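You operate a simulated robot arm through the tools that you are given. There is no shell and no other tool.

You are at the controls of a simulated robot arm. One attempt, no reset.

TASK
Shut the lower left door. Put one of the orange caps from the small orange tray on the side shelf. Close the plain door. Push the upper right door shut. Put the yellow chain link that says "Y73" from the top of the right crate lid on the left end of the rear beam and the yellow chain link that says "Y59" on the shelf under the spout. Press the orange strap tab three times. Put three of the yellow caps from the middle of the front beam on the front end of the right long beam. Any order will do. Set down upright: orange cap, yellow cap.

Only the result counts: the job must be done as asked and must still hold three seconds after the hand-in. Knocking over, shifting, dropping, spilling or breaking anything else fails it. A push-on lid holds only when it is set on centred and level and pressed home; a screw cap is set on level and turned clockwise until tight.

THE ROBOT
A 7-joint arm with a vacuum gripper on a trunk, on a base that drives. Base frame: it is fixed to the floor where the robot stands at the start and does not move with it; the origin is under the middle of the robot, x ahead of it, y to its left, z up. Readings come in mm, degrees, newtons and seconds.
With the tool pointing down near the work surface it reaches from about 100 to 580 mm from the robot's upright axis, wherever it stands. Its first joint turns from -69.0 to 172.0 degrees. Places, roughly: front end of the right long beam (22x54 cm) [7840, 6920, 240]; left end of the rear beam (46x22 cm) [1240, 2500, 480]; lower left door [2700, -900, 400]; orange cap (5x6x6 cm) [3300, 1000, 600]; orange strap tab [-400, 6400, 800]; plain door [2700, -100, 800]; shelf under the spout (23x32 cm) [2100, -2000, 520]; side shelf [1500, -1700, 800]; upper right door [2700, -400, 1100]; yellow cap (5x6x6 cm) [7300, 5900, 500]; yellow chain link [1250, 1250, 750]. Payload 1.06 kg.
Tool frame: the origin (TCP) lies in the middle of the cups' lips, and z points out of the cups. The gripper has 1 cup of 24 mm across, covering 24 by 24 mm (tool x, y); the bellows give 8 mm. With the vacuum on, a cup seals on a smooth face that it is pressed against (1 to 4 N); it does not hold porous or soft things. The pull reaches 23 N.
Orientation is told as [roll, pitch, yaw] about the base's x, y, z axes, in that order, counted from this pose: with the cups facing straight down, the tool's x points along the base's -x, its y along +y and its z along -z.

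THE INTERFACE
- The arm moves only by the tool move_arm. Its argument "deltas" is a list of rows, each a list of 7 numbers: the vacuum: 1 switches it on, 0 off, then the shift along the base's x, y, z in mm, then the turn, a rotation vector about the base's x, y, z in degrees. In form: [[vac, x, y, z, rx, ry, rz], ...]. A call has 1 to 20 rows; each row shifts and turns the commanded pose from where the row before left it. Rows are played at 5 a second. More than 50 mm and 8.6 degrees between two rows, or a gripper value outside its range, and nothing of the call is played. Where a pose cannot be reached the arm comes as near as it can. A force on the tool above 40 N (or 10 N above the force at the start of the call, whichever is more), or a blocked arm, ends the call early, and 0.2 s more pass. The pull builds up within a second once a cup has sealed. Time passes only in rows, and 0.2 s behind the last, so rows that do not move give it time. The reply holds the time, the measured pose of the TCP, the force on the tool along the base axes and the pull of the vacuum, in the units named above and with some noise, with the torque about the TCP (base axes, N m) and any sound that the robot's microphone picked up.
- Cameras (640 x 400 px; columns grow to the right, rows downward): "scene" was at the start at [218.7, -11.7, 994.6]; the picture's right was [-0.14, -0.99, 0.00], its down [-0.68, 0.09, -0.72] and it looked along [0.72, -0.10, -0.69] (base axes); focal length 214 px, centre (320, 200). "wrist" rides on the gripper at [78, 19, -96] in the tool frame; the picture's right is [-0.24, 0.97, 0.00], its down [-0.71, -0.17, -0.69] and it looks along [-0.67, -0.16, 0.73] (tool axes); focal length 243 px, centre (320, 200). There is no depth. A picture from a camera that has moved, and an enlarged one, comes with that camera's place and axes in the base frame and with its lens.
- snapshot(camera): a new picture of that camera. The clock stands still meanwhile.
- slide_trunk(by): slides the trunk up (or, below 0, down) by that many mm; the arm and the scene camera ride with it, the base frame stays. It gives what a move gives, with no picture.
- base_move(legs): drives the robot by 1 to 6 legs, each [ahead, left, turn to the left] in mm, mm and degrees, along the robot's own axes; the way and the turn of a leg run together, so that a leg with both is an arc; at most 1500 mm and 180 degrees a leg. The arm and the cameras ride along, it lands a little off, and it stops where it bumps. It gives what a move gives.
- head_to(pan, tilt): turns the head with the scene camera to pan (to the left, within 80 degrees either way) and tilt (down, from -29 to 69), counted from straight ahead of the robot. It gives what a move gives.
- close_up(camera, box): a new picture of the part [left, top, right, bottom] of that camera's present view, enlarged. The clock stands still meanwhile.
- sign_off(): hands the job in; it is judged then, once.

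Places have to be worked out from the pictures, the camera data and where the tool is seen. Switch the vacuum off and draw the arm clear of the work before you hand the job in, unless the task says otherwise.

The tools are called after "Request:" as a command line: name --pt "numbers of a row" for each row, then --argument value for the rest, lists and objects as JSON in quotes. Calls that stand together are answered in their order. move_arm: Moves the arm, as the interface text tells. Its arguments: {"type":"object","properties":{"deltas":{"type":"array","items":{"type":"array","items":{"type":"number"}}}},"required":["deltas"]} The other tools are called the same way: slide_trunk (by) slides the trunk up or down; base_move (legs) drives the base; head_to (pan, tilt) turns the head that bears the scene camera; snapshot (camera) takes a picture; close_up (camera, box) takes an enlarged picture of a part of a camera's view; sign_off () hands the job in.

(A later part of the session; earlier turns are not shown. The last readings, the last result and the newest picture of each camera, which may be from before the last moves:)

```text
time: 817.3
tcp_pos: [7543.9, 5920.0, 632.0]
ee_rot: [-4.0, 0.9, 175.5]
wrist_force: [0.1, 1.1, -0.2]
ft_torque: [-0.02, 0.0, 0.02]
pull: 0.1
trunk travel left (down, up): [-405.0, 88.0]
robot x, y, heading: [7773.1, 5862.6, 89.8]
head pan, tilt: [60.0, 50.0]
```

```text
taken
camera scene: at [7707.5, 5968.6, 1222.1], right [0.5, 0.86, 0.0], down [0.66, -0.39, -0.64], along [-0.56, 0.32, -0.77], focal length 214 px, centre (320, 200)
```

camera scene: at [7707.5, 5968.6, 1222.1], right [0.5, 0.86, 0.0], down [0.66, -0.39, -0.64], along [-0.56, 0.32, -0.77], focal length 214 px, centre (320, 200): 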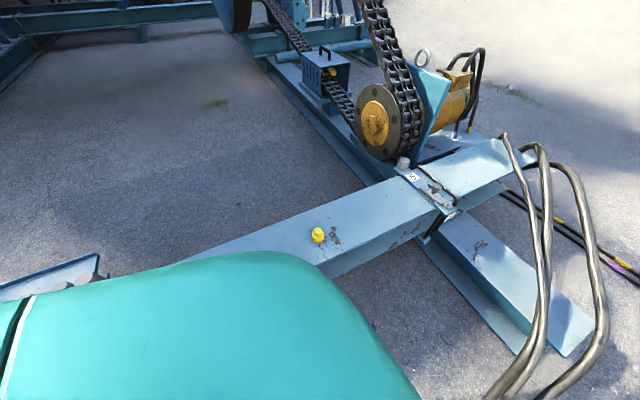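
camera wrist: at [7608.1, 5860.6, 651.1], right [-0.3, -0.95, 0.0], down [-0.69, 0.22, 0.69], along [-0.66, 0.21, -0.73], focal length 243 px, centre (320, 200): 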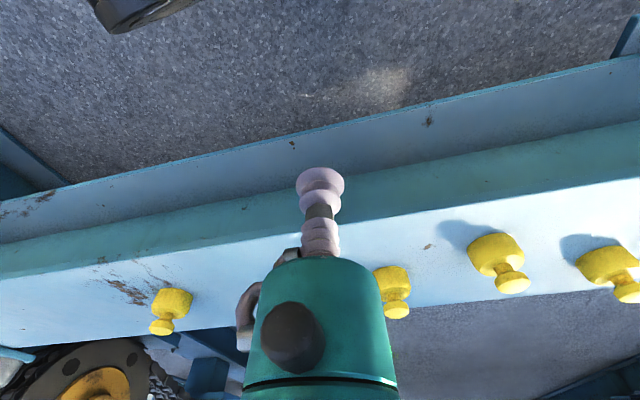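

The large shoulder cover is in the way on the left side. I'll swing the arm back toward the front and instead turn the base to about 140° so both pick (-x) and place (+y) directions lie within ±50° of the front.

Request:
move_arm --pt "0 4 38 0 0 0 -7.5" --pt "0 4 38 0 0 0 -7.5" --pt "0 4 38 0 0 0 -7.5" --pt "0 4 38 0 0 0 -7.5" --pt "0 22 35 0 0 0 -6" --pt "0 22 35 0 0 0 -6" --pt "0 22 35 0 0 0 -6" --pt "0 22 35 0 0 0 -6" --pt "0 22 35 0 0 0 -6"

```text
time: 819.3
tcp_pos: [7669.2, 6244.7, 630.8]
ee_rot: [-3.8, 0.8, 115.6]
wrist_force: [-0.1, 0.1, 0.5]
ft_torque: [0.0, 0.01, 0.0]
pull: 0.0
trunk travel left (down, up): [-405.0, 88.0]
robot x, y, heading: [7768.8, 5859.3, 90.2]
head pan, tilt: [60.0, 50.0]
```

I level the tool, then drive to (7800,6178) and turn 50° left.

Request:
move_arm --pt "0 0 0 0 -0.3 1.3 -3.7" --pt "0 0 0 0 -0.3 1.3 -3.7" --pt "0 0 0 0 -0.3 1.2 -3.6"

Request:
base_move --legs '[[319, -33, 0], [0, 0, 50]]'

Request:
head_to --pan 25 --tilt 45

Request:
snapshot --camera "scene"

```text
time: 820.1
tcp_pos: [7669.4, 6245.4, 632.3]
ee_rot: [0.0, 0.4, 104.5]
wrist_force: [0.1, -0.8, 0.4]
ft_torque: [-0.01, -0.02, -0.01]
pull: 0.1
trunk travel left (down, up): [-405.0, 88.0]
robot x, y, heading: [7770.0, 5859.4, 89.7]
head pan, tilt: [60.0, 50.0]
```

```text
time: 824.5
tcp_pos: [7440.9, 6352.0, 632.7]
ee_rot: [0.0, 0.4, 154.9]
wrist_force: [0.1, 0.4, 0.2]
ft_torque: [0.02, -0.01, 0.01]
pull: 0.1
trunk travel left (down, up): [-405.0, 88.0]
robot x, y, heading: [7805.3, 6185.6, 139.8]
head pan, tilt: [60.0, 50.0]
```

```text
time: 825.5
tcp_pos: [7441.6, 6352.1, 632.8]
ee_rot: [0.1, 0.3, 154.9]
wrist_force: [-0.7, 0.7, 0.1]
ft_torque: [-0.02, 0.01, 0.03]
pull: 0.1
trunk travel left (down, up): [-405.0, 88.0]
robot x, y, heading: [7802.3, 6182.8, 140.0]
head pan, tilt: [25.0, 45.0]
```

```text
taken
camera scene: at [7672.7, 6250.5, 1229.0], right [0.26, 0.97, 0.0], down [0.68, -0.18, -0.71], along [-0.68, 0.18, -0.71], focal length 214 px, centre (320, 200)
```

scene: 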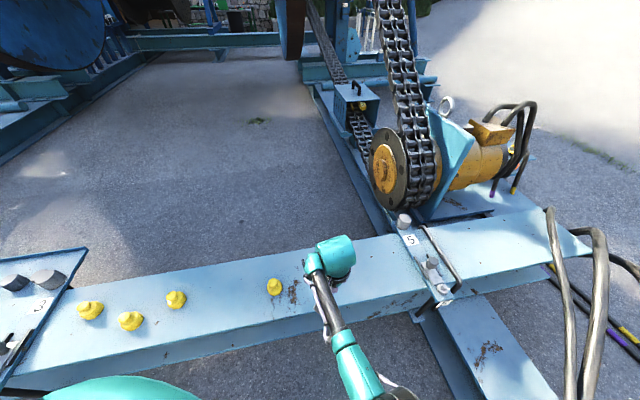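

Cap at (7336,6181). I move the cup over it.

Request:
move_arm --pt "0 -21 -34 0 0 0 5" --pt "0 -21 -34 0 0 0 5" --pt "0 -21 -34 0 0 0 5" --pt "0 -21 -34 0 0 0 5" --pt "0 -21 -34 0 0 0 5"

Request:
snapshot --camera "wrist"

```text
time: 826.7
tcp_pos: [7382.6, 6308.7, 650.6]
ee_rot: [0.0, 0.4, 175.0]
wrist_force: [0.9, 0.3, -0.3]
ft_torque: [0.01, 0.01, 0.01]
pull: 0.0
out of reach, approached as far as the arm can: row 3, 4, 5
trunk travel left (down, up): [-405.0, 88.0]
robot x, y, heading: [7802.8, 6183.7, 139.9]
head pan, tilt: [25.0, 45.0]
```

```text
taken
camera wrist: at [7457.9, 6284.5, 747.2], right [-0.32, -0.95, 0.0], down [-0.69, 0.23, 0.68], along [-0.64, 0.22, -0.73], focal length 243 px, centre (320, 200)
```

wrist: 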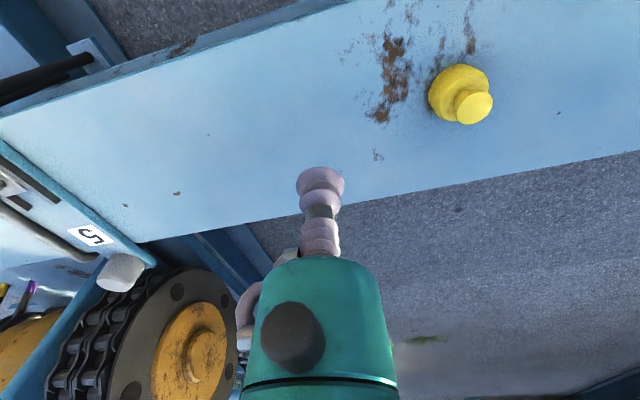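

Left azimuths are poorly reachable. I'll face the beam (heading 180) for picking, and later turn gently (arc) for placing.

Request:
base_move --legs '[[0, 0, 40]]'

Request:
move_arm --pt "0 -6 34 -5 0 0 -6" --pt "0 -6 34 -5 0 0 -6" --pt "0 -6 34 -5 0 0 -6" --pt "0 -6 34 -5 0 0 -6" --pt "0 -6 34 -5 0 0 -6"

Request:
snapshot --camera "wrist"

```text
time: 829.0
tcp_pos: [7402.6, 6007.6, 650.8]
ee_rot: [-0.1, 0.2, -144.9]
wrist_force: [0.0, 0.0, 0.1]
ft_torque: [0.0, 0.01, -0.04]
pull: 0.1
trunk travel left (down, up): [-405.0, 88.0]
robot x, y, heading: [7804.8, 6185.5, -179.9]
head pan, tilt: [25.0, 45.0]
```

```text
time: 830.2
tcp_pos: [7371.2, 6174.3, 628.1]
ee_rot: [0.0, 0.3, -175.0]
wrist_force: [0.3, -0.2, 0.3]
ft_torque: [0.01, 0.0, 0.04]
pull: 0.1
trunk travel left (down, up): [-405.0, 88.0]
robot x, y, heading: [7804.0, 6183.5, -180.2]
head pan, tilt: [25.0, 45.0]
```

```text
taken
camera wrist: at [7450.3, 6163.8, 725.2], right [-0.15, -0.99, 0.0], down [-0.72, 0.11, 0.68], along [-0.67, 0.1, -0.73], focal length 243 px, centre (320, 200)
```

wrist: 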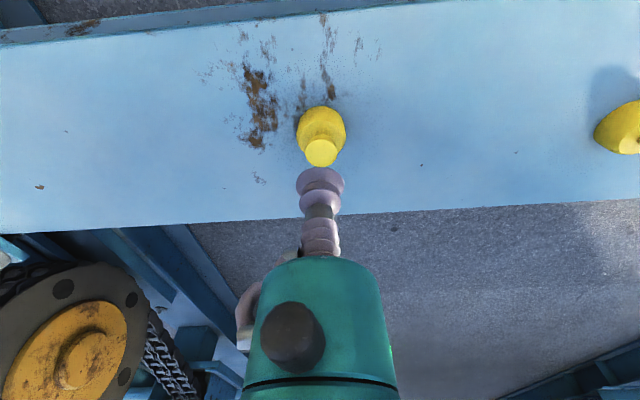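

Facing the beam works. Zooming for precise alignment.

Request:
close_up --camera "wrist" --box '[240, 100, 400, 200]'

```text
4.00 times, centred on (320, 150) of wrist
camera zoom: at [7450.3, 6163.8, 725.2], right [-0.15, -0.99, 0.0], down [-0.72, 0.11, 0.68], along [-0.67, 0.1, -0.73], focal length 970 px, centre (320, 400)
```

zoom: 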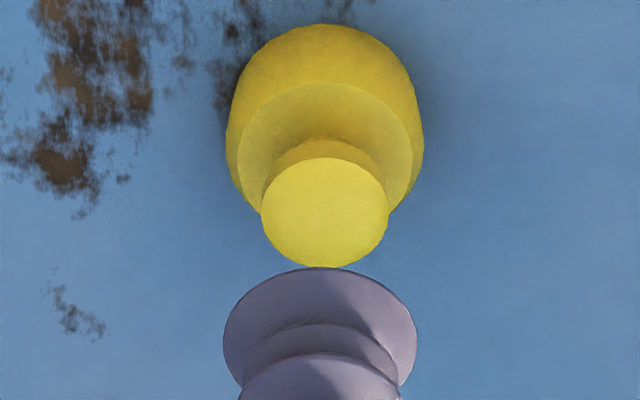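

Knob centre ≈ (7335.5,6180), top z≈537. I move over it and descend to ~560.

Request:
move_arm --pt "0 -18 2 -20 0 0 0" --pt "0 -17.5 2 -20 0 0 0" --pt "0 0 0 -20 0 0 0" --pt "0 0 0 -8 0 0 0"

Request:
close_up --camera "wrist" --box '[240, 100, 400, 200]'

```text
time: 831.2
tcp_pos: [7335.5, 6180.7, 559.9]
ee_rot: [-0.1, 0.2, -174.8]
wrist_force: [-0.4, -0.1, 0.7]
ft_torque: [0.0, 0.02, 0.01]
pull: 0.0
trunk travel left (down, up): [-405.0, 88.0]
robot x, y, heading: [7806.2, 6183.2, -180.0]
head pan, tilt: [25.0, 45.0]
```

```text
4.00 times, centred on (320, 150) of wrist
camera zoom: at [7414.4, 6170.8, 655.7], right [-0.15, -0.99, 0.0], down [-0.72, 0.11, 0.68], along [-0.67, 0.1, -0.73], focal length 970 px, centre (320, 400)
```

zoom: 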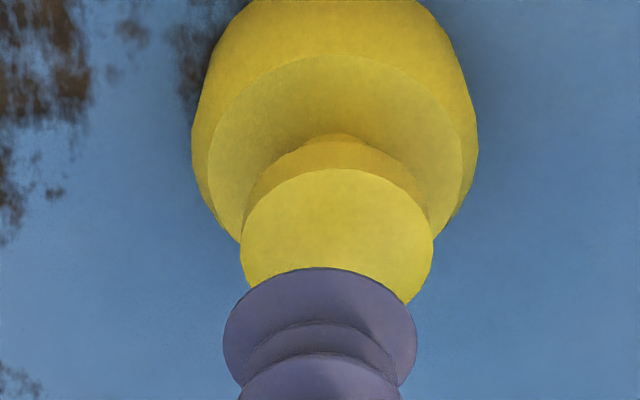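

Fine correction (-2.2,-2.8) and descend to ~546.

Request:
move_arm --pt "0 -2.2 -2.8 -7 0 0 0" --pt "0 0 0 -7 0 0 0"

Request:
close_up --camera "wrist" --box '[240, 100, 400, 200]'

```text
time: 831.8
tcp_pos: [7343.9, 6181.8, 548.0]
ee_rot: [0.0, 0.3, -174.8]
wrist_force: [-0.2, 0.3, 0.1]
ft_torque: [0.03, 0.02, 0.04]
pull: 0.0
out of reach, approached as far as the arm can: row 1, 2
trunk travel left (down, up): [-405.0, 88.0]
robot x, y, heading: [7803.1, 6180.6, -179.8]
head pan, tilt: [25.0, 45.0]
```

```text
4.00 times, centred on (320, 150) of wrist
camera zoom: at [7422.5, 6171.7, 643.8], right [-0.15, -0.99, 0.0], down [-0.72, 0.11, 0.68], along [-0.67, 0.1, -0.73], focal length 970 px, centre (320, 400)
```

zoom: 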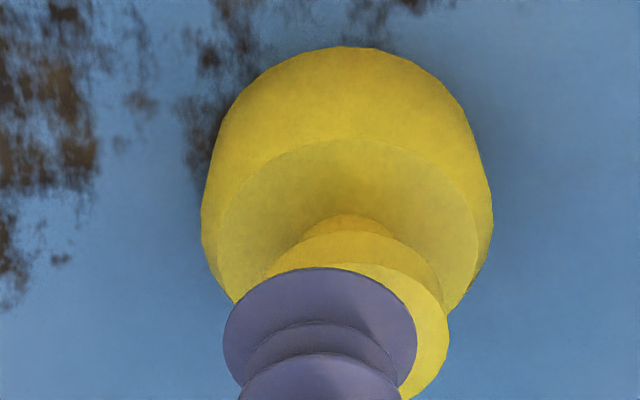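

The arm is at its lower limit for this radius. I raise the arm 100 mm and lower the trunk 90 mm, then realign.

Request:
move_arm --pt "0 0 0 25 0 0 0" --pt "0 -4 0 25 0 0 0" --pt "0 -5 0 25 0 0 0" --pt "0 -1 -1 25 0 0 0"

Request:
slide_trunk --by -90

Request:
close_up --camera "wrist" --box '[240, 100, 400, 200]'

```text
time: 832.8
tcp_pos: [7336.5, 6181.5, 647.7]
ee_rot: [0.0, 0.4, -174.8]
wrist_force: [0.1, -0.2, 0.2]
ft_torque: [-0.03, 0.01, 0.01]
pull: 0.0
trunk travel left (down, up): [-405.0, 88.0]
robot x, y, heading: [7803.4, 6186.1, -179.8]
head pan, tilt: [25.0, 45.0]
```

```text
time: 834.0
tcp_pos: [7335.5, 6180.5, 556.4]
ee_rot: [0.0, 0.3, -174.9]
wrist_force: [0.4, -0.5, -0.4]
ft_torque: [0.0, 0.0, 0.0]
pull: 0.0
trunk travel left (down, up): [-315.0, 178.0]
robot x, y, heading: [7801.9, 6184.0, -179.7]
head pan, tilt: [25.0, 45.0]
```

```text
4.00 times, centred on (320, 150) of wrist
camera zoom: at [7413.4, 6169.8, 653.7], right [-0.15, -0.99, 0.0], down [-0.72, 0.11, 0.68], along [-0.67, 0.1, -0.73], focal length 970 px, centre (320, 400)
```

zoom: 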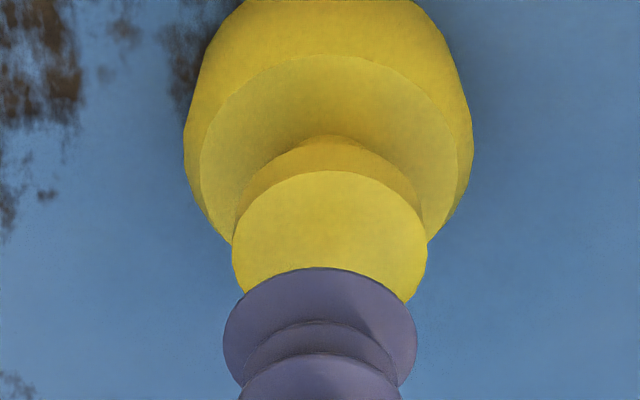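

Request:
move_arm --pt "0 -1.4 -1.8 -6 0 0 0" --pt "0 0 0 -6 0 0 0"

Request:
close_up --camera "wrist" --box '[240, 100, 400, 200]'

```text
time: 834.6
tcp_pos: [7332.8, 6179.0, 545.0]
ee_rot: [0.1, 0.3, -174.9]
wrist_force: [0.0, -0.2, -0.4]
ft_torque: [-0.04, -0.01, 0.01]
pull: 0.1
trunk travel left (down, up): [-315.0, 178.0]
robot x, y, heading: [7805.0, 6183.8, -179.6]
head pan, tilt: [25.0, 45.0]
```

```text
4.00 times, centred on (320, 150) of wrist
camera zoom: at [7411.2, 6167.9, 641.9], right [-0.15, -0.99, 0.0], down [-0.72, 0.11, 0.68], along [-0.67, 0.1, -0.73], focal length 970 px, centre (320, 400)
```

zoom: 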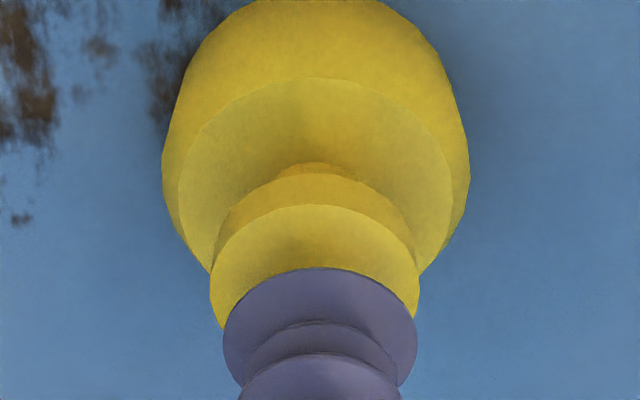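

Centred within ~0.5 mm. Vacuum on and down.

Request:
move_arm --pt "1 0 0.4 -5 0 0 0" --pt "1 0 0 -4 0 0 0" --pt "1 0 0 -2 0 0 0" --pt "1 0 0 0 0 0 0"

Request:
move_arm --pt "1 0 0 -1 0 0 0" --pt "1 0 0 0 0 0 0"

Request:
move_arm --pt "1 0 0 -1 0 0 0" --pt "1 0 0 0 0 0 0"

Request:
close_up --camera "wrist" --box '[280, 150, 360, 200]'

```text
time: 835.6
tcp_pos: [7333.0, 6180.0, 533.6]
ee_rot: [0.0, 0.3, -174.8]
wrist_force: [0.6, -0.4, 0.1]
ft_torque: [0.0, 0.01, 0.05]
pull: 23.0
trunk travel left (down, up): [-315.0, 178.0]
robot x, y, heading: [7803.5, 6180.2, -179.6]
head pan, tilt: [25.0, 45.0]
```

```text
time: 836.2
tcp_pos: [7334.2, 6177.7, 532.8]
ee_rot: [0.0, 0.3, -174.8]
wrist_force: [1.1, 0.6, 1.4]
ft_torque: [0.02, 0.03, -0.03]
pull: 23.0
trunk travel left (down, up): [-315.0, 178.0]
robot x, y, heading: [7802.7, 6183.0, -179.5]
head pan, tilt: [25.0, 45.0]
```

```text
time: 836.9
tcp_pos: [7332.9, 6178.1, 532.5]
ee_rot: [0.0, 0.2, -174.9]
wrist_force: [-1.2, 1.1, 7.2]
ft_torque: [0.0, 0.07, -0.03]
pull: 23.5
trunk travel left (down, up): [-315.0, 178.0]
robot x, y, heading: [7802.0, 6180.0, -179.9]
head pan, tilt: [25.0, 45.0]
```

```text
8.00 times, centred on (320, 175) of wrist
camera zoom: at [7412.5, 6167.9, 628.7], right [-0.15, -0.99, 0.0], down [-0.72, 0.11, 0.68], along [-0.67, 0.1, -0.73], focal length 1941 px, centre (320, 400)
```

zoom: 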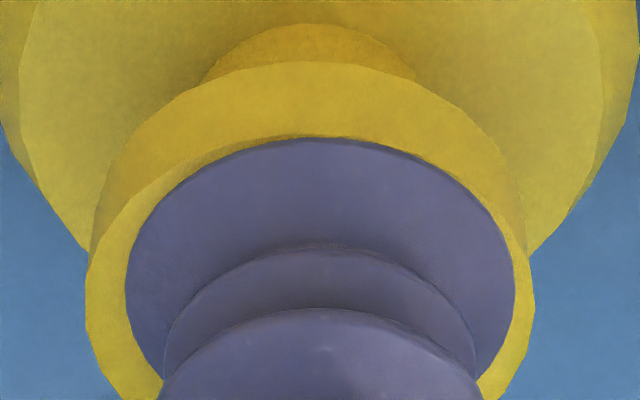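

Sealed centrally. I lift, draw the arm in, and move over in three gentle arcs to the stub.

Request:
move_arm --pt "1 0 0 3 0 0 0" --pt "1 0 0 12 0 0 0" --pt "1 0 0 25 0 0 0" --pt "1 10 0 25 0 0 0" --pt "1 20 0 20 0 0 0" --pt "1 20 0 15 0 0 0" --pt "1 20 0 0 0 0 0"

Request:
base_move --legs '[[-190, -100, -12], [37, -114, -12], [198, 57, -12]]'

Request:
head_to --pan -45 --tilt 45

Request:
snapshot --camera "scene"

```text
time: 838.5
tcp_pos: [7400.5, 6178.6, 630.4]
ee_rot: [-0.1, 0.4, -174.9]
wrist_force: [-0.2, -0.2, -0.6]
ft_torque: [-0.02, 0.0, -0.03]
pull: 23.3
trunk travel left (down, up): [-315.0, 178.0]
robot x, y, heading: [7804.4, 6182.6, -180.0]
head pan, tilt: [25.0, 45.0]
```

```text
time: 842.6
tcp_pos: [7476.9, 6671.0, 631.2]
ee_rot: [0.1, 0.4, 148.6]
wrist_force: [-0.3, 0.1, -0.7]
ft_torque: [-0.03, 0.01, 0.03]
pull: 23.2
trunk travel left (down, up): [-315.0, 178.0]
robot x, y, heading: [7803.1, 6433.6, 143.6]
head pan, tilt: [25.0, 45.0]
```

```text
time: 844.0
tcp_pos: [7478.3, 6671.6, 631.9]
ee_rot: [0.0, 0.5, 148.8]
wrist_force: [0.3, -0.2, -1.9]
ft_torque: [-0.04, 0.01, 0.0]
pull: 22.9
trunk travel left (down, up): [-315.0, 178.0]
robot x, y, heading: [7805.3, 6441.1, 143.7]
head pan, tilt: [-45.0, 45.0]
```

```text
taken
camera scene: at [7715.1, 6573.5, 1134.4], right [0.99, 0.15, 0.0], down [0.11, -0.7, -0.71], along [-0.11, 0.7, -0.71], focal length 214 px, centre (320, 200)
```

scene: 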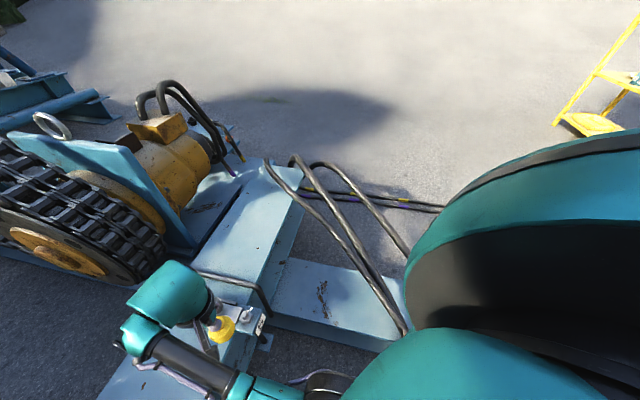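

Stub top spans y≈6816–7051 at z≈240, hoses crossing above it from x≈7800. I'll line the caps up at y≈6890, x≈7620, 7690, 7760. Swinging the arm over the first spot.

Request:
move_arm --pt "1 23.7 36.5 0 0 0 -5.4" --pt "1 23.7 36.5 0 0 0 -5.4" --pt "1 23.7 36.5 0 0 0 -5.4" --pt "1 23.7 36.5 0 0 0 -5.4" --pt "1 23.7 36.5 0 0 0 -5.4" --pt "1 23.5 36.5 0 0 0 -5.4"

Request:
slide_trunk --by -150

Request:
snapshot --camera "wrist"

Request:
snapshot --camera "scene"

```text
time: 845.4
tcp_pos: [7619.5, 6891.4, 631.8]
ee_rot: [-0.1, 0.4, 116.2]
wrist_force: [0.4, -0.2, -0.6]
ft_torque: [0.0, -0.02, 0.0]
pull: 22.9
trunk travel left (down, up): [-315.0, 178.0]
robot x, y, heading: [7801.6, 6434.6, 143.8]
head pan, tilt: [-45.0, 45.0]
```

```text
time: 847.2
tcp_pos: [7618.7, 6889.8, 480.9]
ee_rot: [-0.1, 0.3, 116.3]
wrist_force: [0.4, 1.3, -0.5]
ft_torque: [0.01, 0.04, 0.01]
pull: 22.9
trunk travel left (down, up): [-165.0, 328.0]
robot x, y, heading: [7805.2, 6435.3, 143.8]
head pan, tilt: [-45.0, 45.0]
```

```text
taken
camera wrist: at [7636.4, 6813.0, 578.3], right [-0.98, -0.22, 0.0], down [-0.16, 0.71, 0.68], along [-0.15, 0.66, -0.73], focal length 243 px, centre (320, 200)
```

wrist: 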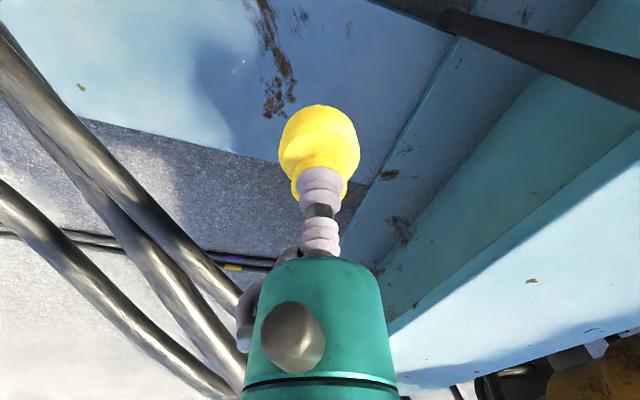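

```text
taken
camera scene: at [7683.0, 6597.1, 981.2], right [0.99, 0.15, 0.0], down [0.11, -0.7, -0.71], along [-0.11, 0.7, -0.71], focal length 214 px, centre (320, 200)
```

scene: 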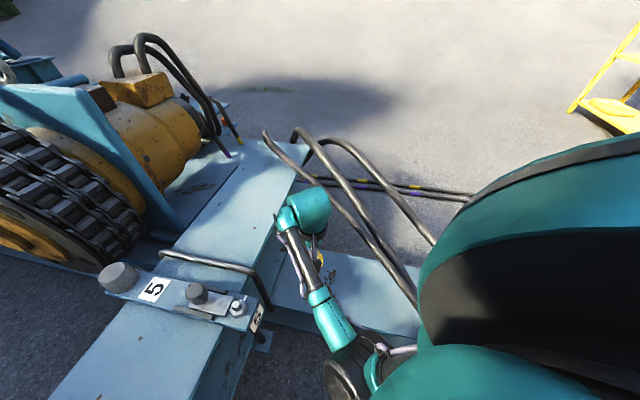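

The spot below the cap lies on the stub's top, well away from the hoses. I continue lowering.

Request:
slide_trunk --by -60

Request:
move_arm --pt "1 0 0 -25 0 0 0" --pt "1 0 0 -25 0 0 0" --pt "1 0 0 -25 0 0 0" --pt "1 0 0 -20 0 0 0"

Request:
snapshot --camera "wrist"

```text
time: 848.2
tcp_pos: [7619.1, 6889.4, 421.8]
ee_rot: [-0.1, 0.2, 116.3]
wrist_force: [0.4, -0.2, -1.0]
ft_torque: [0.0, 0.0, 0.0]
pull: 23.3
trunk travel left (down, up): [-105.0, 388.0]
robot x, y, heading: [7803.8, 6435.3, 143.6]
head pan, tilt: [-45.0, 45.0]
```

```text
time: 849.2
tcp_pos: [7620.0, 6890.9, 327.4]
ee_rot: [0.0, 0.3, 116.3]
wrist_force: [-0.4, 1.1, -1.5]
ft_torque: [0.02, -0.01, -0.03]
pull: 23.2
trunk travel left (down, up): [-105.0, 388.0]
robot x, y, heading: [7804.2, 6439.2, 143.4]
head pan, tilt: [-45.0, 45.0]
```

```text
taken
camera wrist: at [7636.0, 6813.5, 423.3], right [-0.98, -0.22, 0.0], down [-0.16, 0.71, 0.68], along [-0.15, 0.66, -0.73], focal length 243 px, centre (320, 200)
```

wrist: 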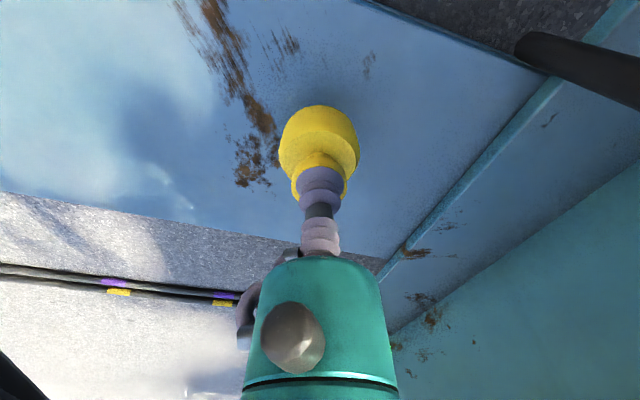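

Request:
move_arm --pt "1 0 0 -10 0 0 0" --pt "1 0 0 -8 0 0 0" --pt "1 0 0 -4 0 0 0" --pt "1 0 0 0 0 0 0"

Request:
move_arm --pt "1 0 0 -2 0 0 0" --pt "1 0 0 -2 0 0 0" --pt "1 0 0 0 0 0 0"

Request:
move_arm --pt "1 0 0 -2 0 0 0" --pt "1 0 0 -2 0 0 0" --pt "1 0 0 0 0 0 0"

```text
time: 850.2
tcp_pos: [7618.4, 6887.9, 305.2]
ee_rot: [-0.1, 0.4, 116.4]
wrist_force: [-0.2, -0.6, -0.7]
ft_torque: [-0.03, 0.04, 0.0]
pull: 22.7
trunk travel left (down, up): [-105.0, 388.0]
robot x, y, heading: [7803.7, 6432.9, 143.8]
head pan, tilt: [-45.0, 45.0]
```

```text
time: 851.0
tcp_pos: [7619.4, 6888.6, 301.3]
ee_rot: [-0.1, 0.3, 116.3]
wrist_force: [0.0, 0.0, -1.0]
ft_torque: [-0.04, -0.02, 0.0]
pull: 23.1
trunk travel left (down, up): [-105.0, 388.0]
robot x, y, heading: [7803.2, 6435.8, 143.4]
head pan, tilt: [-45.0, 45.0]
```

```text
time: 851.8
tcp_pos: [7619.5, 6889.3, 296.7]
ee_rot: [0.0, 0.4, 116.3]
wrist_force: [0.1, -0.3, -0.3]
ft_torque: [0.06, -0.03, 0.01]
pull: 22.6
trunk travel left (down, up): [-105.0, 388.0]
robot x, y, heading: [7809.6, 6438.0, 143.7]
head pan, tilt: [-45.0, 45.0]
```

Request:
move_arm --pt "1 0 0 -1.5 0 0 0" --pt "1 0 0 0 0 0 0"

Request:
move_arm --pt "1 0 0 -1.5 0 0 0" --pt "1 0 0 0 0 0 0"

Request:
move_arm --pt "1 0 0 -1.5 0 0 0" --pt "1 0 0 0 0 0 0"

```text
time: 852.4
tcp_pos: [7619.7, 6890.8, 295.8]
ee_rot: [0.0, 0.4, 116.3]
wrist_force: [0.9, 0.8, -0.2]
ft_torque: [0.01, 0.02, -0.02]
pull: 22.6
trunk travel left (down, up): [-105.0, 388.0]
robot x, y, heading: [7799.6, 6435.4, 143.7]
head pan, tilt: [-45.0, 45.0]
```

```text
time: 853.0
tcp_pos: [7619.4, 6889.9, 294.2]
ee_rot: [-0.1, 0.4, 116.4]
wrist_force: [0.0, -1.0, -0.3]
ft_torque: [0.0, -0.02, 0.01]
pull: 22.9
trunk travel left (down, up): [-105.0, 388.0]
robot x, y, heading: [7802.8, 6437.4, 143.8]
head pan, tilt: [-45.0, 45.0]
```

```text
time: 853.6
tcp_pos: [7618.9, 6889.3, 292.0]
ee_rot: [0.0, 0.4, 116.3]
wrist_force: [-0.2, -1.1, 3.6]
ft_torque: [0.03, -0.01, -0.03]
pull: 23.1
trunk travel left (down, up): [-105.0, 388.0]
robot x, y, heading: [7804.6, 6434.2, 143.8]
head pan, tilt: [-45.0, 45.0]
```

Contact (3.6 N). Release and lift straight up.

Request:
move_arm --pt "1 0 0 0 0 0 0" --pt "0 0 0 0 0 0 0" --pt "0 0 0 0 0 0 0" --pt "0 0 0 0 0 0 0" --pt "0 0 0 3 0 0 0" --pt "0 0 0 6 0 0 0" --pt "0 0 0 15 0 0 0" --pt "0 0 0 25 0 0 0" --pt "0 0 0 30 0 0 0"

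Request:
snapshot --camera "wrist"

```text
time: 855.6
tcp_pos: [7620.2, 6888.6, 372.9]
ee_rot: [0.0, 0.4, 116.3]
wrist_force: [-0.5, 0.1, 0.3]
ft_torque: [0.02, 0.01, 0.0]
pull: 0.1
trunk travel left (down, up): [-105.0, 388.0]
robot x, y, heading: [7802.5, 6438.7, 143.6]
head pan, tilt: [-45.0, 45.0]
```

```text
taken
camera wrist: at [7636.8, 6812.5, 469.9], right [-0.98, -0.22, 0.0], down [-0.16, 0.71, 0.68], along [-0.15, 0.66, -0.73], focal length 243 px, centre (320, 200)
```

wrist: 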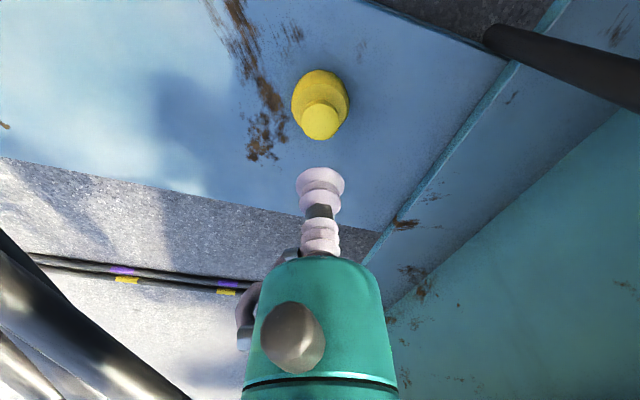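

The first yellow cap stands upright on the stub. I raise up, swing back, and return for the second cap at about (7289,5859).

Request:
slide_trunk --by 210

Request:
move_arm --pt "0 0 0 45 0 0 0" --pt "0 -23.7 -36.5 0 0 0 5.4" --pt "0 -23.7 -36.5 0 0 0 5.4" --pt "0 -23.7 -36.5 0 0 0 5.4" --pt "0 -23.7 -36.5 0 0 0 5.4" --pt "0 -23.7 -36.5 0 0 0 5.4" --pt "0 -23.5 -36.5 0 0 0 5.4"

Request:
base_move --legs '[[0, 0, 36.4], [20, 577, 0]]'

Request:
snapshot --camera "wrist"

```text
time: 857.8
tcp_pos: [7620.1, 6888.9, 581.3]
ee_rot: [0.0, 0.4, 116.3]
wrist_force: [0.3, -0.5, -0.5]
ft_torque: [0.03, 0.01, -0.02]
pull: 0.1
trunk travel left (down, up): [-315.0, 178.0]
robot x, y, heading: [7805.6, 6435.9, 143.5]
head pan, tilt: [-45.0, 45.0]
```

```text
time: 859.4
tcp_pos: [7476.3, 6672.5, 625.9]
ee_rot: [0.0, 0.4, 148.7]
wrist_force: [0.0, 0.0, 0.0]
ft_torque: [0.04, -0.01, 0.01]
pull: 0.0
trunk travel left (down, up): [-315.0, 178.0]
robot x, y, heading: [7807.7, 6435.1, 143.6]
head pan, tilt: [-45.0, 45.0]
```

```text
time: 866.6
tcp_pos: [7375.6, 5865.1, 625.4]
ee_rot: [0.1, 0.3, -175.6]
wrist_force: [0.2, -0.3, -0.7]
ft_torque: [0.0, -0.03, 0.01]
pull: 0.0
trunk travel left (down, up): [-315.0, 178.0]
robot x, y, heading: [7781.0, 5861.3, 179.2]
head pan, tilt: [-45.0, 45.0]
```

```text
taken
camera wrist: at [7454.1, 5852.4, 721.7], right [-0.16, -0.99, 0.0], down [-0.72, 0.12, 0.68], along [-0.67, 0.11, -0.73], focal length 243 px, centre (320, 200)
```

wrist: 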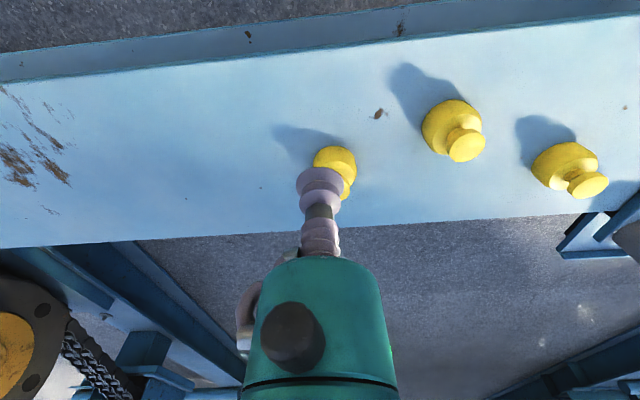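

Next cap's knob is at about (7296,5855). Moving above it and looking.

Request:
move_arm --pt "0 -27 -3 -10 0 0 0" --pt "0 -27 -3 -15 0 0 0" --pt "0 -26 -3 -20 0 0 0" --pt "0 0 0 -15 0 0 0"

Request:
close_up --camera "wrist" --box '[240, 100, 400, 200]'

```text
time: 867.6
tcp_pos: [7296.7, 5855.2, 564.5]
ee_rot: [0.0, 0.3, -175.7]
wrist_force: [1.1, -0.7, 0.4]
ft_torque: [-0.02, -0.02, 0.0]
pull: 0.0
trunk travel left (down, up): [-315.0, 178.0]
robot x, y, heading: [7780.3, 5863.8, 179.5]
head pan, tilt: [-45.0, 45.0]
```

```text
4.00 times, centred on (320, 150) of wrist
camera zoom: at [7375.0, 5844.2, 661.4], right [-0.16, -0.99, 0.0], down [-0.72, 0.12, 0.68], along [-0.67, 0.11, -0.73], focal length 970 px, centre (320, 400)
```

zoom: 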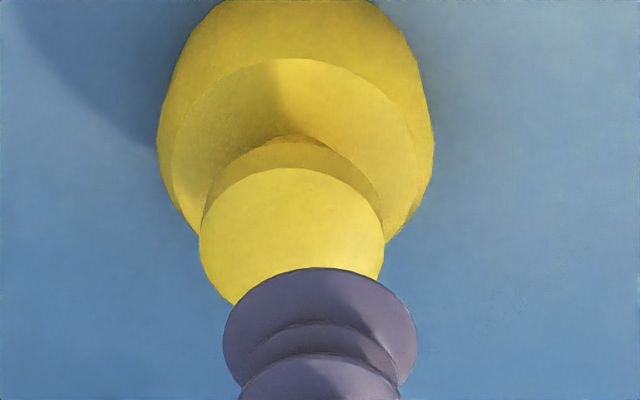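

Request:
move_arm --pt "0 -4.3 5.1 -7 0 0 0" --pt "0 0 0 -12 0 0 0"

Request:
close_up --camera "wrist" --box '[240, 100, 400, 200]'

```text
time: 868.2
tcp_pos: [7292.6, 5859.9, 545.4]
ee_rot: [0.0, 0.2, -175.7]
wrist_force: [0.6, 0.3, 0.1]
ft_torque: [-0.02, 0.02, 0.01]
pull: 0.0
trunk travel left (down, up): [-315.0, 178.0]
robot x, y, heading: [7778.4, 5862.5, 179.2]
head pan, tilt: [-45.0, 45.0]
```

```text
4.00 times, centred on (320, 150) of wrist
camera zoom: at [7371.1, 5848.8, 642.2], right [-0.16, -0.99, 0.0], down [-0.72, 0.12, 0.68], along [-0.67, 0.11, -0.73], focal length 970 px, centre (320, 400)
```

zoom: 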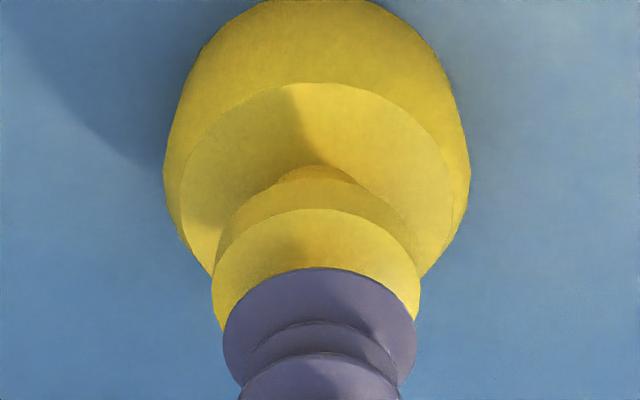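

Centred. Vacuum on and down.

Request:
move_arm --pt "1 0 0.3 -5 0 0 0" --pt "1 0 0 -4 0 0 0" --pt "1 0 0 -2.5 0 0 0" --pt "1 0 0 0 0 0 0"

Request:
close_up --camera "wrist" --box '[280, 150, 360, 200]'

```text
time: 869.2
tcp_pos: [7290.8, 5860.4, 534.4]
ee_rot: [0.0, 0.3, -175.7]
wrist_force: [-0.1, 0.0, 0.6]
ft_torque: [-0.01, -0.02, 0.01]
pull: 23.0
trunk travel left (down, up): [-315.0, 178.0]
robot x, y, heading: [7779.3, 5862.3, 179.1]
head pan, tilt: [-45.0, 45.0]
```

```text
8.00 times, centred on (320, 175) of wrist
camera zoom: at [7369.4, 5848.6, 630.6], right [-0.16, -0.99, 0.0], down [-0.72, 0.12, 0.68], along [-0.67, 0.11, -0.73], focal length 1941 px, centre (320, 400)
```

zoom: 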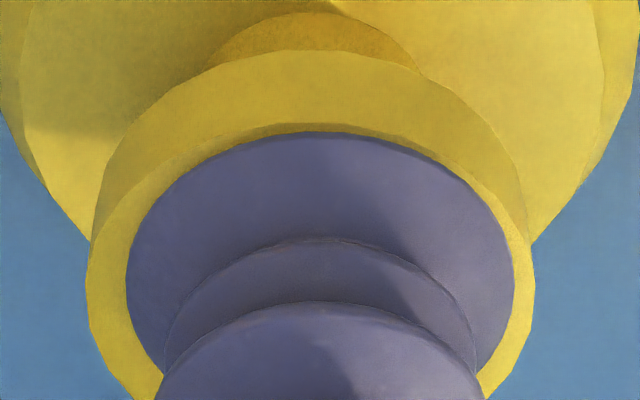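

Sealed and centred. Lift, tuck, and drive in gentle arcs to the stub.

Request:
move_arm --pt "1 0 0 3 0 0 0" --pt "1 0 0 12 0 0 0" --pt "1 0 0 25 0 0 0" --pt "1 14 0 25 0 0 0" --pt "1 25 0 20 0 0 0" --pt "1 25 0 12 0 0 0" --pt "1 22 0 0 0 0 0"

Request:
base_move --legs '[[-151, -169, -12], [90, -265, -12], [199, -50, -11.5]]'

```text
time: 870.9
tcp_pos: [7377.7, 5862.9, 631.8]
ee_rot: [0.0, 0.4, -175.7]
wrist_force: [0.0, 0.6, -0.8]
ft_torque: [0.01, -0.01, 0.0]
pull: 22.8
trunk travel left (down, up): [-315.0, 178.0]
robot x, y, heading: [7778.3, 5867.0, 179.3]
head pan, tilt: [-45.0, 45.0]
```

```text
time: 876.7
tcp_pos: [7479.8, 6676.6, 631.9]
ee_rot: [0.1, 0.4, 148.1]
wrist_force: [0.6, 0.6, -0.3]
ft_torque: [0.0, 0.03, -0.02]
pull: 22.8
trunk travel left (down, up): [-315.0, 178.0]
robot x, y, heading: [7802.3, 6436.6, 143.4]
head pan, tilt: [-45.0, 45.0]
```

Held. Swing over the second spot at (7695,6890) and lower.

Request:
move_arm --pt "1 30.7 30.5 0 0 0 -5.7" --pt "1 30.7 30.5 0 0 0 -5.7" --pt "1 30.7 30.5 0 0 0 -5.7" --pt "1 30.7 30.5 0 0 0 -5.7" --pt "1 30.7 30.5 0 0 0 -5.7" --pt "1 30.7 30.5 0 0 0 -5.7" --pt "1 31 30.5 0 0 0 -5.7"

Request:
slide_trunk --by -150

Request:
snapshot --camera "wrist"

```text
time: 878.3
tcp_pos: [7697.4, 6889.8, 628.2]
ee_rot: [0.0, 0.4, 108.2]
wrist_force: [-0.3, 0.3, -0.7]
ft_torque: [0.01, -0.01, 0.05]
pull: 22.7
trunk travel left (down, up): [-315.0, 178.0]
robot x, y, heading: [7805.6, 6439.3, 143.3]
head pan, tilt: [-45.0, 45.0]
```

```text
time: 880.1
tcp_pos: [7695.5, 6889.5, 482.1]
ee_rot: [0.1, 0.3, 108.2]
wrist_force: [-0.8, -0.4, -0.6]
ft_torque: [-0.04, 0.0, -0.02]
pull: 22.4
trunk travel left (down, up): [-165.0, 328.0]
robot x, y, heading: [7803.9, 6439.0, 143.1]
head pan, tilt: [-45.0, 45.0]
```

```text
taken
camera wrist: at [7701.4, 6811.0, 578.6], right [-1.0, -0.08, 0.0], down [-0.06, 0.73, 0.68], along [-0.05, 0.68, -0.73], focal length 243 px, centre (320, 200)
```

wrist: 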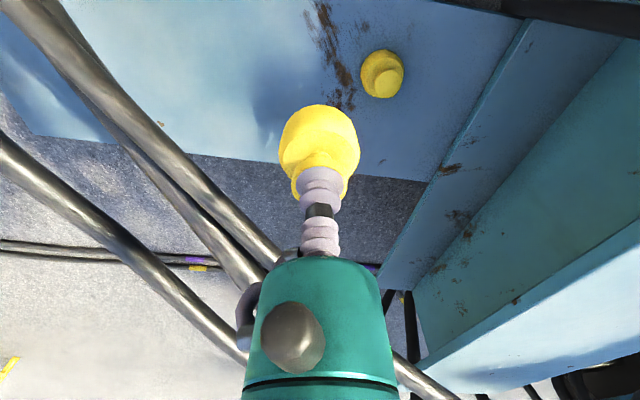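

By triangulation the hose passes (7871,6893) at z≈366, so this spot is clear. I lower the second cap.

Request:
slide_trunk --by -60

Request:
move_arm --pt "1 0 0 -25 0 0 0" --pt "1 0 0 -25 0 0 0" --pt "1 0 0 -25 0 0 0" --pt "1 0 0 -20 0 0 0" --pt "1 0 0 -12 0 0 0" --pt "1 0 0 -8 0 0 0" --pt "1 0 0 -4 0 0 0" --pt "1 0 0 0 0 0 0"

Request:
move_arm --pt "1 0 0 -2 0 0 0" --pt "1 0 0 -2 0 0 0" --pt "1 0 0 0 0 0 0"

```text
time: 881.1
tcp_pos: [7695.6, 6889.1, 422.0]
ee_rot: [0.0, 0.3, 108.2]
wrist_force: [0.4, -0.2, 0.5]
ft_torque: [0.01, 0.04, -0.01]
pull: 22.9
trunk travel left (down, up): [-105.0, 388.0]
robot x, y, heading: [7806.0, 6438.1, 142.9]
head pan, tilt: [-45.0, 45.0]
```

```text
time: 882.9
tcp_pos: [7695.1, 6886.6, 301.4]
ee_rot: [0.1, 0.4, 108.2]
wrist_force: [0.3, 0.6, -0.9]
ft_torque: [0.01, 0.01, 0.01]
pull: 22.9
trunk travel left (down, up): [-105.0, 388.0]
robot x, y, heading: [7806.4, 6438.9, 143.1]
head pan, tilt: [-45.0, 45.0]
```

```text
time: 883.7
tcp_pos: [7696.4, 6888.5, 298.6]
ee_rot: [0.1, 0.3, 108.1]
wrist_force: [0.4, 0.2, -0.5]
ft_torque: [0.03, 0.01, 0.0]
pull: 23.0
trunk travel left (down, up): [-105.0, 388.0]
robot x, y, heading: [7803.6, 6438.5, 143.2]
head pan, tilt: [-45.0, 45.0]
```

Request:
move_arm --pt "1 0 0 -2 0 0 0" --pt "1 0 0 -1.5 0 0 0" --pt "1 0 0 0 0 0 0"

Request:
move_arm --pt "1 0 0 -1.5 0 0 0" --pt "1 0 0 0 0 0 0"

Request:
move_arm --pt "1 0 0 -1.2 0 0 0" --pt "1 0 0 0 0 0 0"

```text
time: 884.5
tcp_pos: [7695.7, 6889.2, 294.0]
ee_rot: [0.0, 0.4, 108.2]
wrist_force: [0.3, 0.8, -0.6]
ft_torque: [0.01, 0.02, 0.0]
pull: 22.7
trunk travel left (down, up): [-105.0, 388.0]
robot x, y, heading: [7803.1, 6438.5, 143.1]
head pan, tilt: [-45.0, 45.0]
```

```text
time: 885.1
tcp_pos: [7695.5, 6888.8, 293.4]
ee_rot: [0.0, 0.4, 108.2]
wrist_force: [0.0, 0.4, -0.1]
ft_torque: [0.01, 0.01, 0.01]
pull: 22.9
trunk travel left (down, up): [-105.0, 388.0]
robot x, y, heading: [7805.5, 6436.5, 143.0]
head pan, tilt: [-45.0, 45.0]
```

```text
time: 885.7
tcp_pos: [7695.3, 6889.2, 292.3]
ee_rot: [0.1, 0.4, 108.2]
wrist_force: [0.0, -2.1, 8.0]
ft_torque: [0.09, -0.04, -0.01]
pull: 22.8
trunk travel left (down, up): [-105.0, 388.0]
robot x, y, heading: [7803.5, 6437.9, 143.1]
head pan, tilt: [-45.0, 45.0]
```

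Contact. Release and rise.

Request:
move_arm --pt "1 0 0 0.7 0 0 0" --pt "0 0 0 0 0 0 0" --pt "0 0 0 0 0 0 0" --pt "0 0 0 0 0 0 0" --pt "0 0 0 3 0 0 0" --pt "0 0 0 6 0 0 0" --pt "0 0 0 15 0 0 0" --pt "0 0 0 25 0 0 0" --pt "0 0 0 30 0 0 0"

Request:
snapshot --camera "wrist"

Request:
slide_trunk --by 210

Request:
move_arm --pt "0 0 0 45 0 0 0" --pt "0 -30.7 -30.5 0 0 0 5.7" --pt "0 -30.7 -30.5 0 0 0 5.7" --pt "0 -30.7 -30.5 0 0 0 5.7" --pt "0 -30.7 -30.5 0 0 0 5.7" --pt "0 -30.7 -30.5 0 0 0 5.7" --pt "0 -30.7 -30.5 0 0 0 5.7" --pt "0 -31 -30.5 0 0 0 5.7"

```text
time: 887.7
tcp_pos: [7696.2, 6890.3, 372.0]
ee_rot: [0.0, 0.4, 108.2]
wrist_force: [0.7, -0.3, 0.0]
ft_torque: [0.01, 0.0, 0.01]
pull: 0.0
trunk travel left (down, up): [-105.0, 388.0]
robot x, y, heading: [7801.0, 6437.3, 143.1]
head pan, tilt: [-45.0, 45.0]
```

```text
taken
camera wrist: at [7702.0, 6811.8, 468.6], right [-1.0, -0.08, 0.0], down [-0.06, 0.73, 0.68], along [-0.05, 0.68, -0.73], focal length 243 px, centre (320, 200)
```

wrist: 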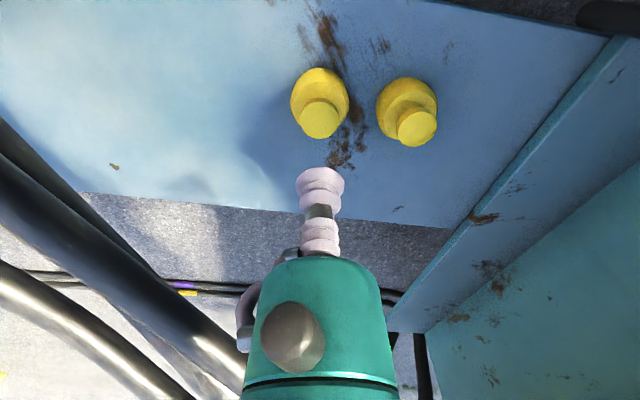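

```text
time: 889.9
tcp_pos: [7694.8, 6888.7, 581.8]
ee_rot: [0.0, 0.4, 108.2]
wrist_force: [0.4, -0.3, -0.1]
ft_torque: [-0.01, 0.01, 0.01]
pull: 0.0
trunk travel left (down, up): [-315.0, 178.0]
robot x, y, heading: [7809.5, 6436.3, 143.1]
head pan, tilt: [-45.0, 45.0]
```

```text
time: 891.7
tcp_pos: [7477.5, 6674.9, 626.3]
ee_rot: [0.0, 0.5, 148.1]
wrist_force: [-0.4, -0.8, 0.5]
ft_torque: [-0.02, 0.0, 0.0]
pull: 0.0
trunk travel left (down, up): [-315.0, 178.0]
robot x, y, heading: [7807.4, 6438.1, 142.9]
head pan, tilt: [-45.0, 45.0]
```

Two caps are placed. Back for the third at about (7326,5744).

Request:
base_move --legs '[[0, 0, 37], [10, 690, 0]]'

Request:
snapshot --camera "wrist"

```text
time: 899.8
tcp_pos: [7398.0, 5766.4, 624.8]
ee_rot: [0.0, 0.3, -174.7]
wrist_force: [-0.2, -0.4, -0.3]
ft_torque: [0.04, -0.01, 0.0]
pull: 0.1
trunk travel left (down, up): [-315.0, 178.0]
robot x, y, heading: [7798.2, 5772.8, -179.6]
head pan, tilt: [-45.0, 45.0]
```

```text
taken
camera wrist: at [7476.3, 5755.2, 723.2], right [-0.15, -0.99, 0.0], down [-0.72, 0.11, 0.68], along [-0.67, 0.1, -0.73], focal length 243 px, centre (320, 200)
```

wrist: 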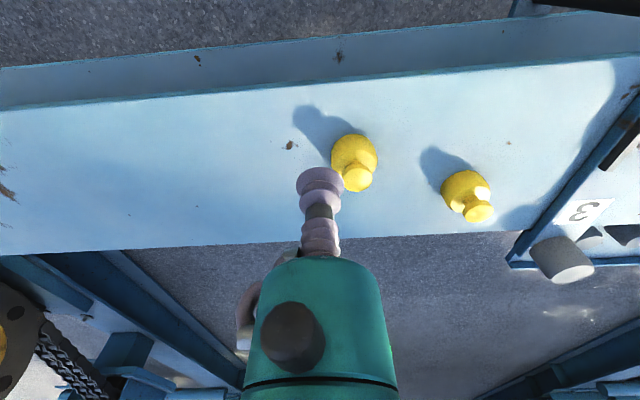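

Request:
move_arm --pt "0 -24 -9 -10 0 0 0" --pt "0 -24 -9 -15 0 0 0" --pt "0 -24 -9 -20 0 0 0" --pt "0 0 0 -15 0 0 0"

Request:
close_up --camera "wrist" --box '[240, 100, 400, 200]'

```text
time: 900.8
tcp_pos: [7325.4, 5742.5, 567.4]
ee_rot: [0.0, 0.3, -174.9]
wrist_force: [0.0, 0.9, 0.8]
ft_torque: [0.0, -0.02, 0.02]
pull: 0.1
trunk travel left (down, up): [-315.0, 178.0]
robot x, y, heading: [7798.4, 5770.5, -180.0]
head pan, tilt: [-45.0, 45.0]
```

```text
4.00 times, centred on (320, 150) of wrist
camera zoom: at [7405.1, 5730.9, 663.3], right [-0.15, -0.99, 0.0], down [-0.72, 0.11, 0.68], along [-0.67, 0.1, -0.73], focal length 970 px, centre (320, 400)
```

zoom: 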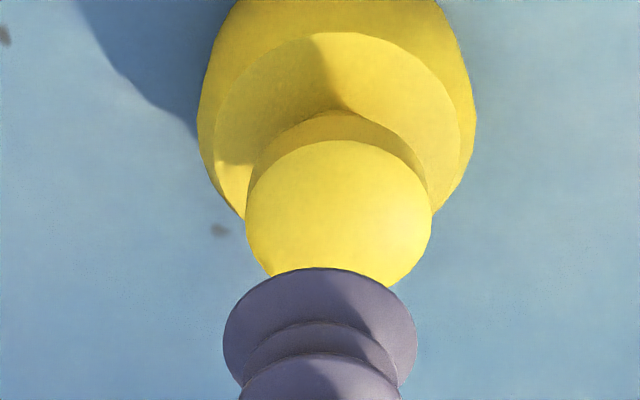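

Request:
move_arm --pt "0 -2 -3 -10 0 0 0" --pt "0 0 0 -11 0 0 0"

Request:
close_up --camera "wrist" --box '[240, 100, 400, 200]'

```text
time: 901.4
tcp_pos: [7323.4, 5737.5, 545.4]
ee_rot: [0.0, 0.3, -174.9]
wrist_force: [-0.2, -0.1, 0.4]
ft_torque: [-0.01, -0.02, -0.03]
pull: 0.0
trunk travel left (down, up): [-315.0, 178.0]
robot x, y, heading: [7798.1, 5774.5, -179.7]
head pan, tilt: [-45.0, 45.0]
```

```text
4.00 times, centred on (320, 150) of wrist
camera zoom: at [7401.4, 5726.7, 642.1], right [-0.15, -0.99, 0.0], down [-0.72, 0.11, 0.68], along [-0.67, 0.1, -0.73], focal length 970 px, centre (320, 400)
```

zoom: 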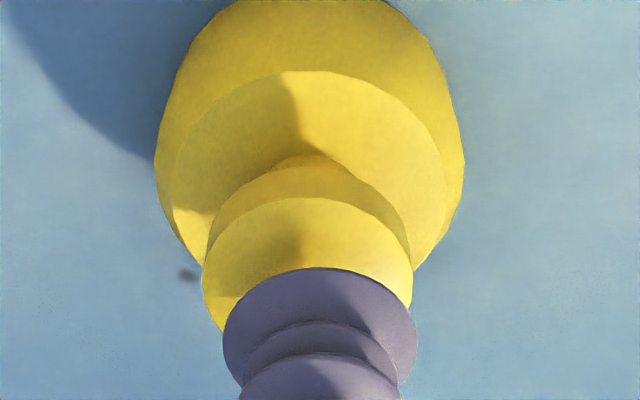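

Request:
move_arm --pt "1 1.2 1.6 -4 0 0 0" --pt "1 0 0 -4 0 0 0" --pt "1 0 0 -3 0 0 0" --pt "1 0 0 0 0 0 0"

Request:
close_up --camera "wrist" --box '[280, 150, 360, 200]'

```text
time: 902.4
tcp_pos: [7324.3, 5738.6, 535.0]
ee_rot: [0.0, 0.5, -174.7]
wrist_force: [-0.5, 0.2, 0.0]
ft_torque: [-0.02, 0.01, -0.03]
pull: 22.3
trunk travel left (down, up): [-315.0, 178.0]
robot x, y, heading: [7800.4, 5773.7, -179.9]
head pan, tilt: [-45.0, 45.0]
```

```text
8.00 times, centred on (320, 175) of wrist
camera zoom: at [7402.7, 5727.4, 630.8], right [-0.15, -0.99, 0.0], down [-0.73, 0.11, 0.68], along [-0.67, 0.1, -0.73], focal length 1941 px, centre (320, 400)
```

zoom: 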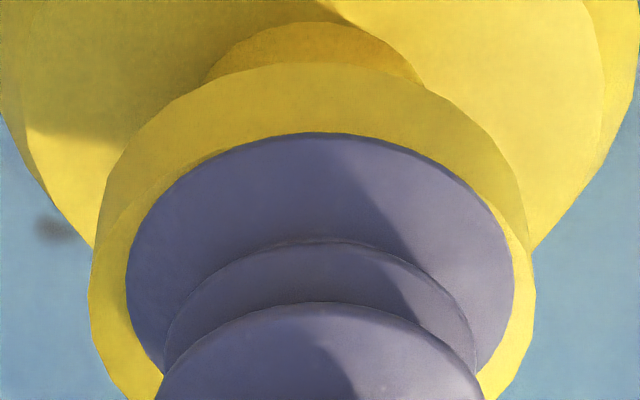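

Sealed. Lift, tuck and drive over again.

Request:
move_arm --pt "1 0 0 3 0 0 0" --pt "1 0 0 12 0 0 0" --pt "1 0 0 25 0 0 0" --pt "1 10 5 25 0 0 0" --pt "1 20 8 20 0 0 0" --pt "1 22 9 12 0 0 0" --pt "1 20 9 0 0 0 0"

Request:
base_move --legs '[[-141, -195, -12], [98, -305, -12], [217, -64, -12.5]]'

```text
time: 904.0
tcp_pos: [7394.3, 5769.8, 631.7]
ee_rot: [-0.1, 0.4, -174.9]
wrist_force: [0.4, -0.5, 0.0]
ft_torque: [-0.02, 0.0, 0.0]
pull: 22.8
trunk travel left (down, up): [-315.0, 178.0]
robot x, y, heading: [7800.4, 5772.7, -179.8]
head pan, tilt: [-45.0, 45.0]
```

```text
time: 910.5
tcp_pos: [7492.5, 6679.6, 631.3]
ee_rot: [0.0, 0.4, 147.7]
wrist_force: [-0.1, 0.5, -0.4]
ft_torque: [-0.01, 0.0, 0.02]
pull: 22.7
trunk travel left (down, up): [-315.0, 178.0]
robot x, y, heading: [7814.4, 6435.5, 142.9]
head pan, tilt: [-45.0, 45.0]
```

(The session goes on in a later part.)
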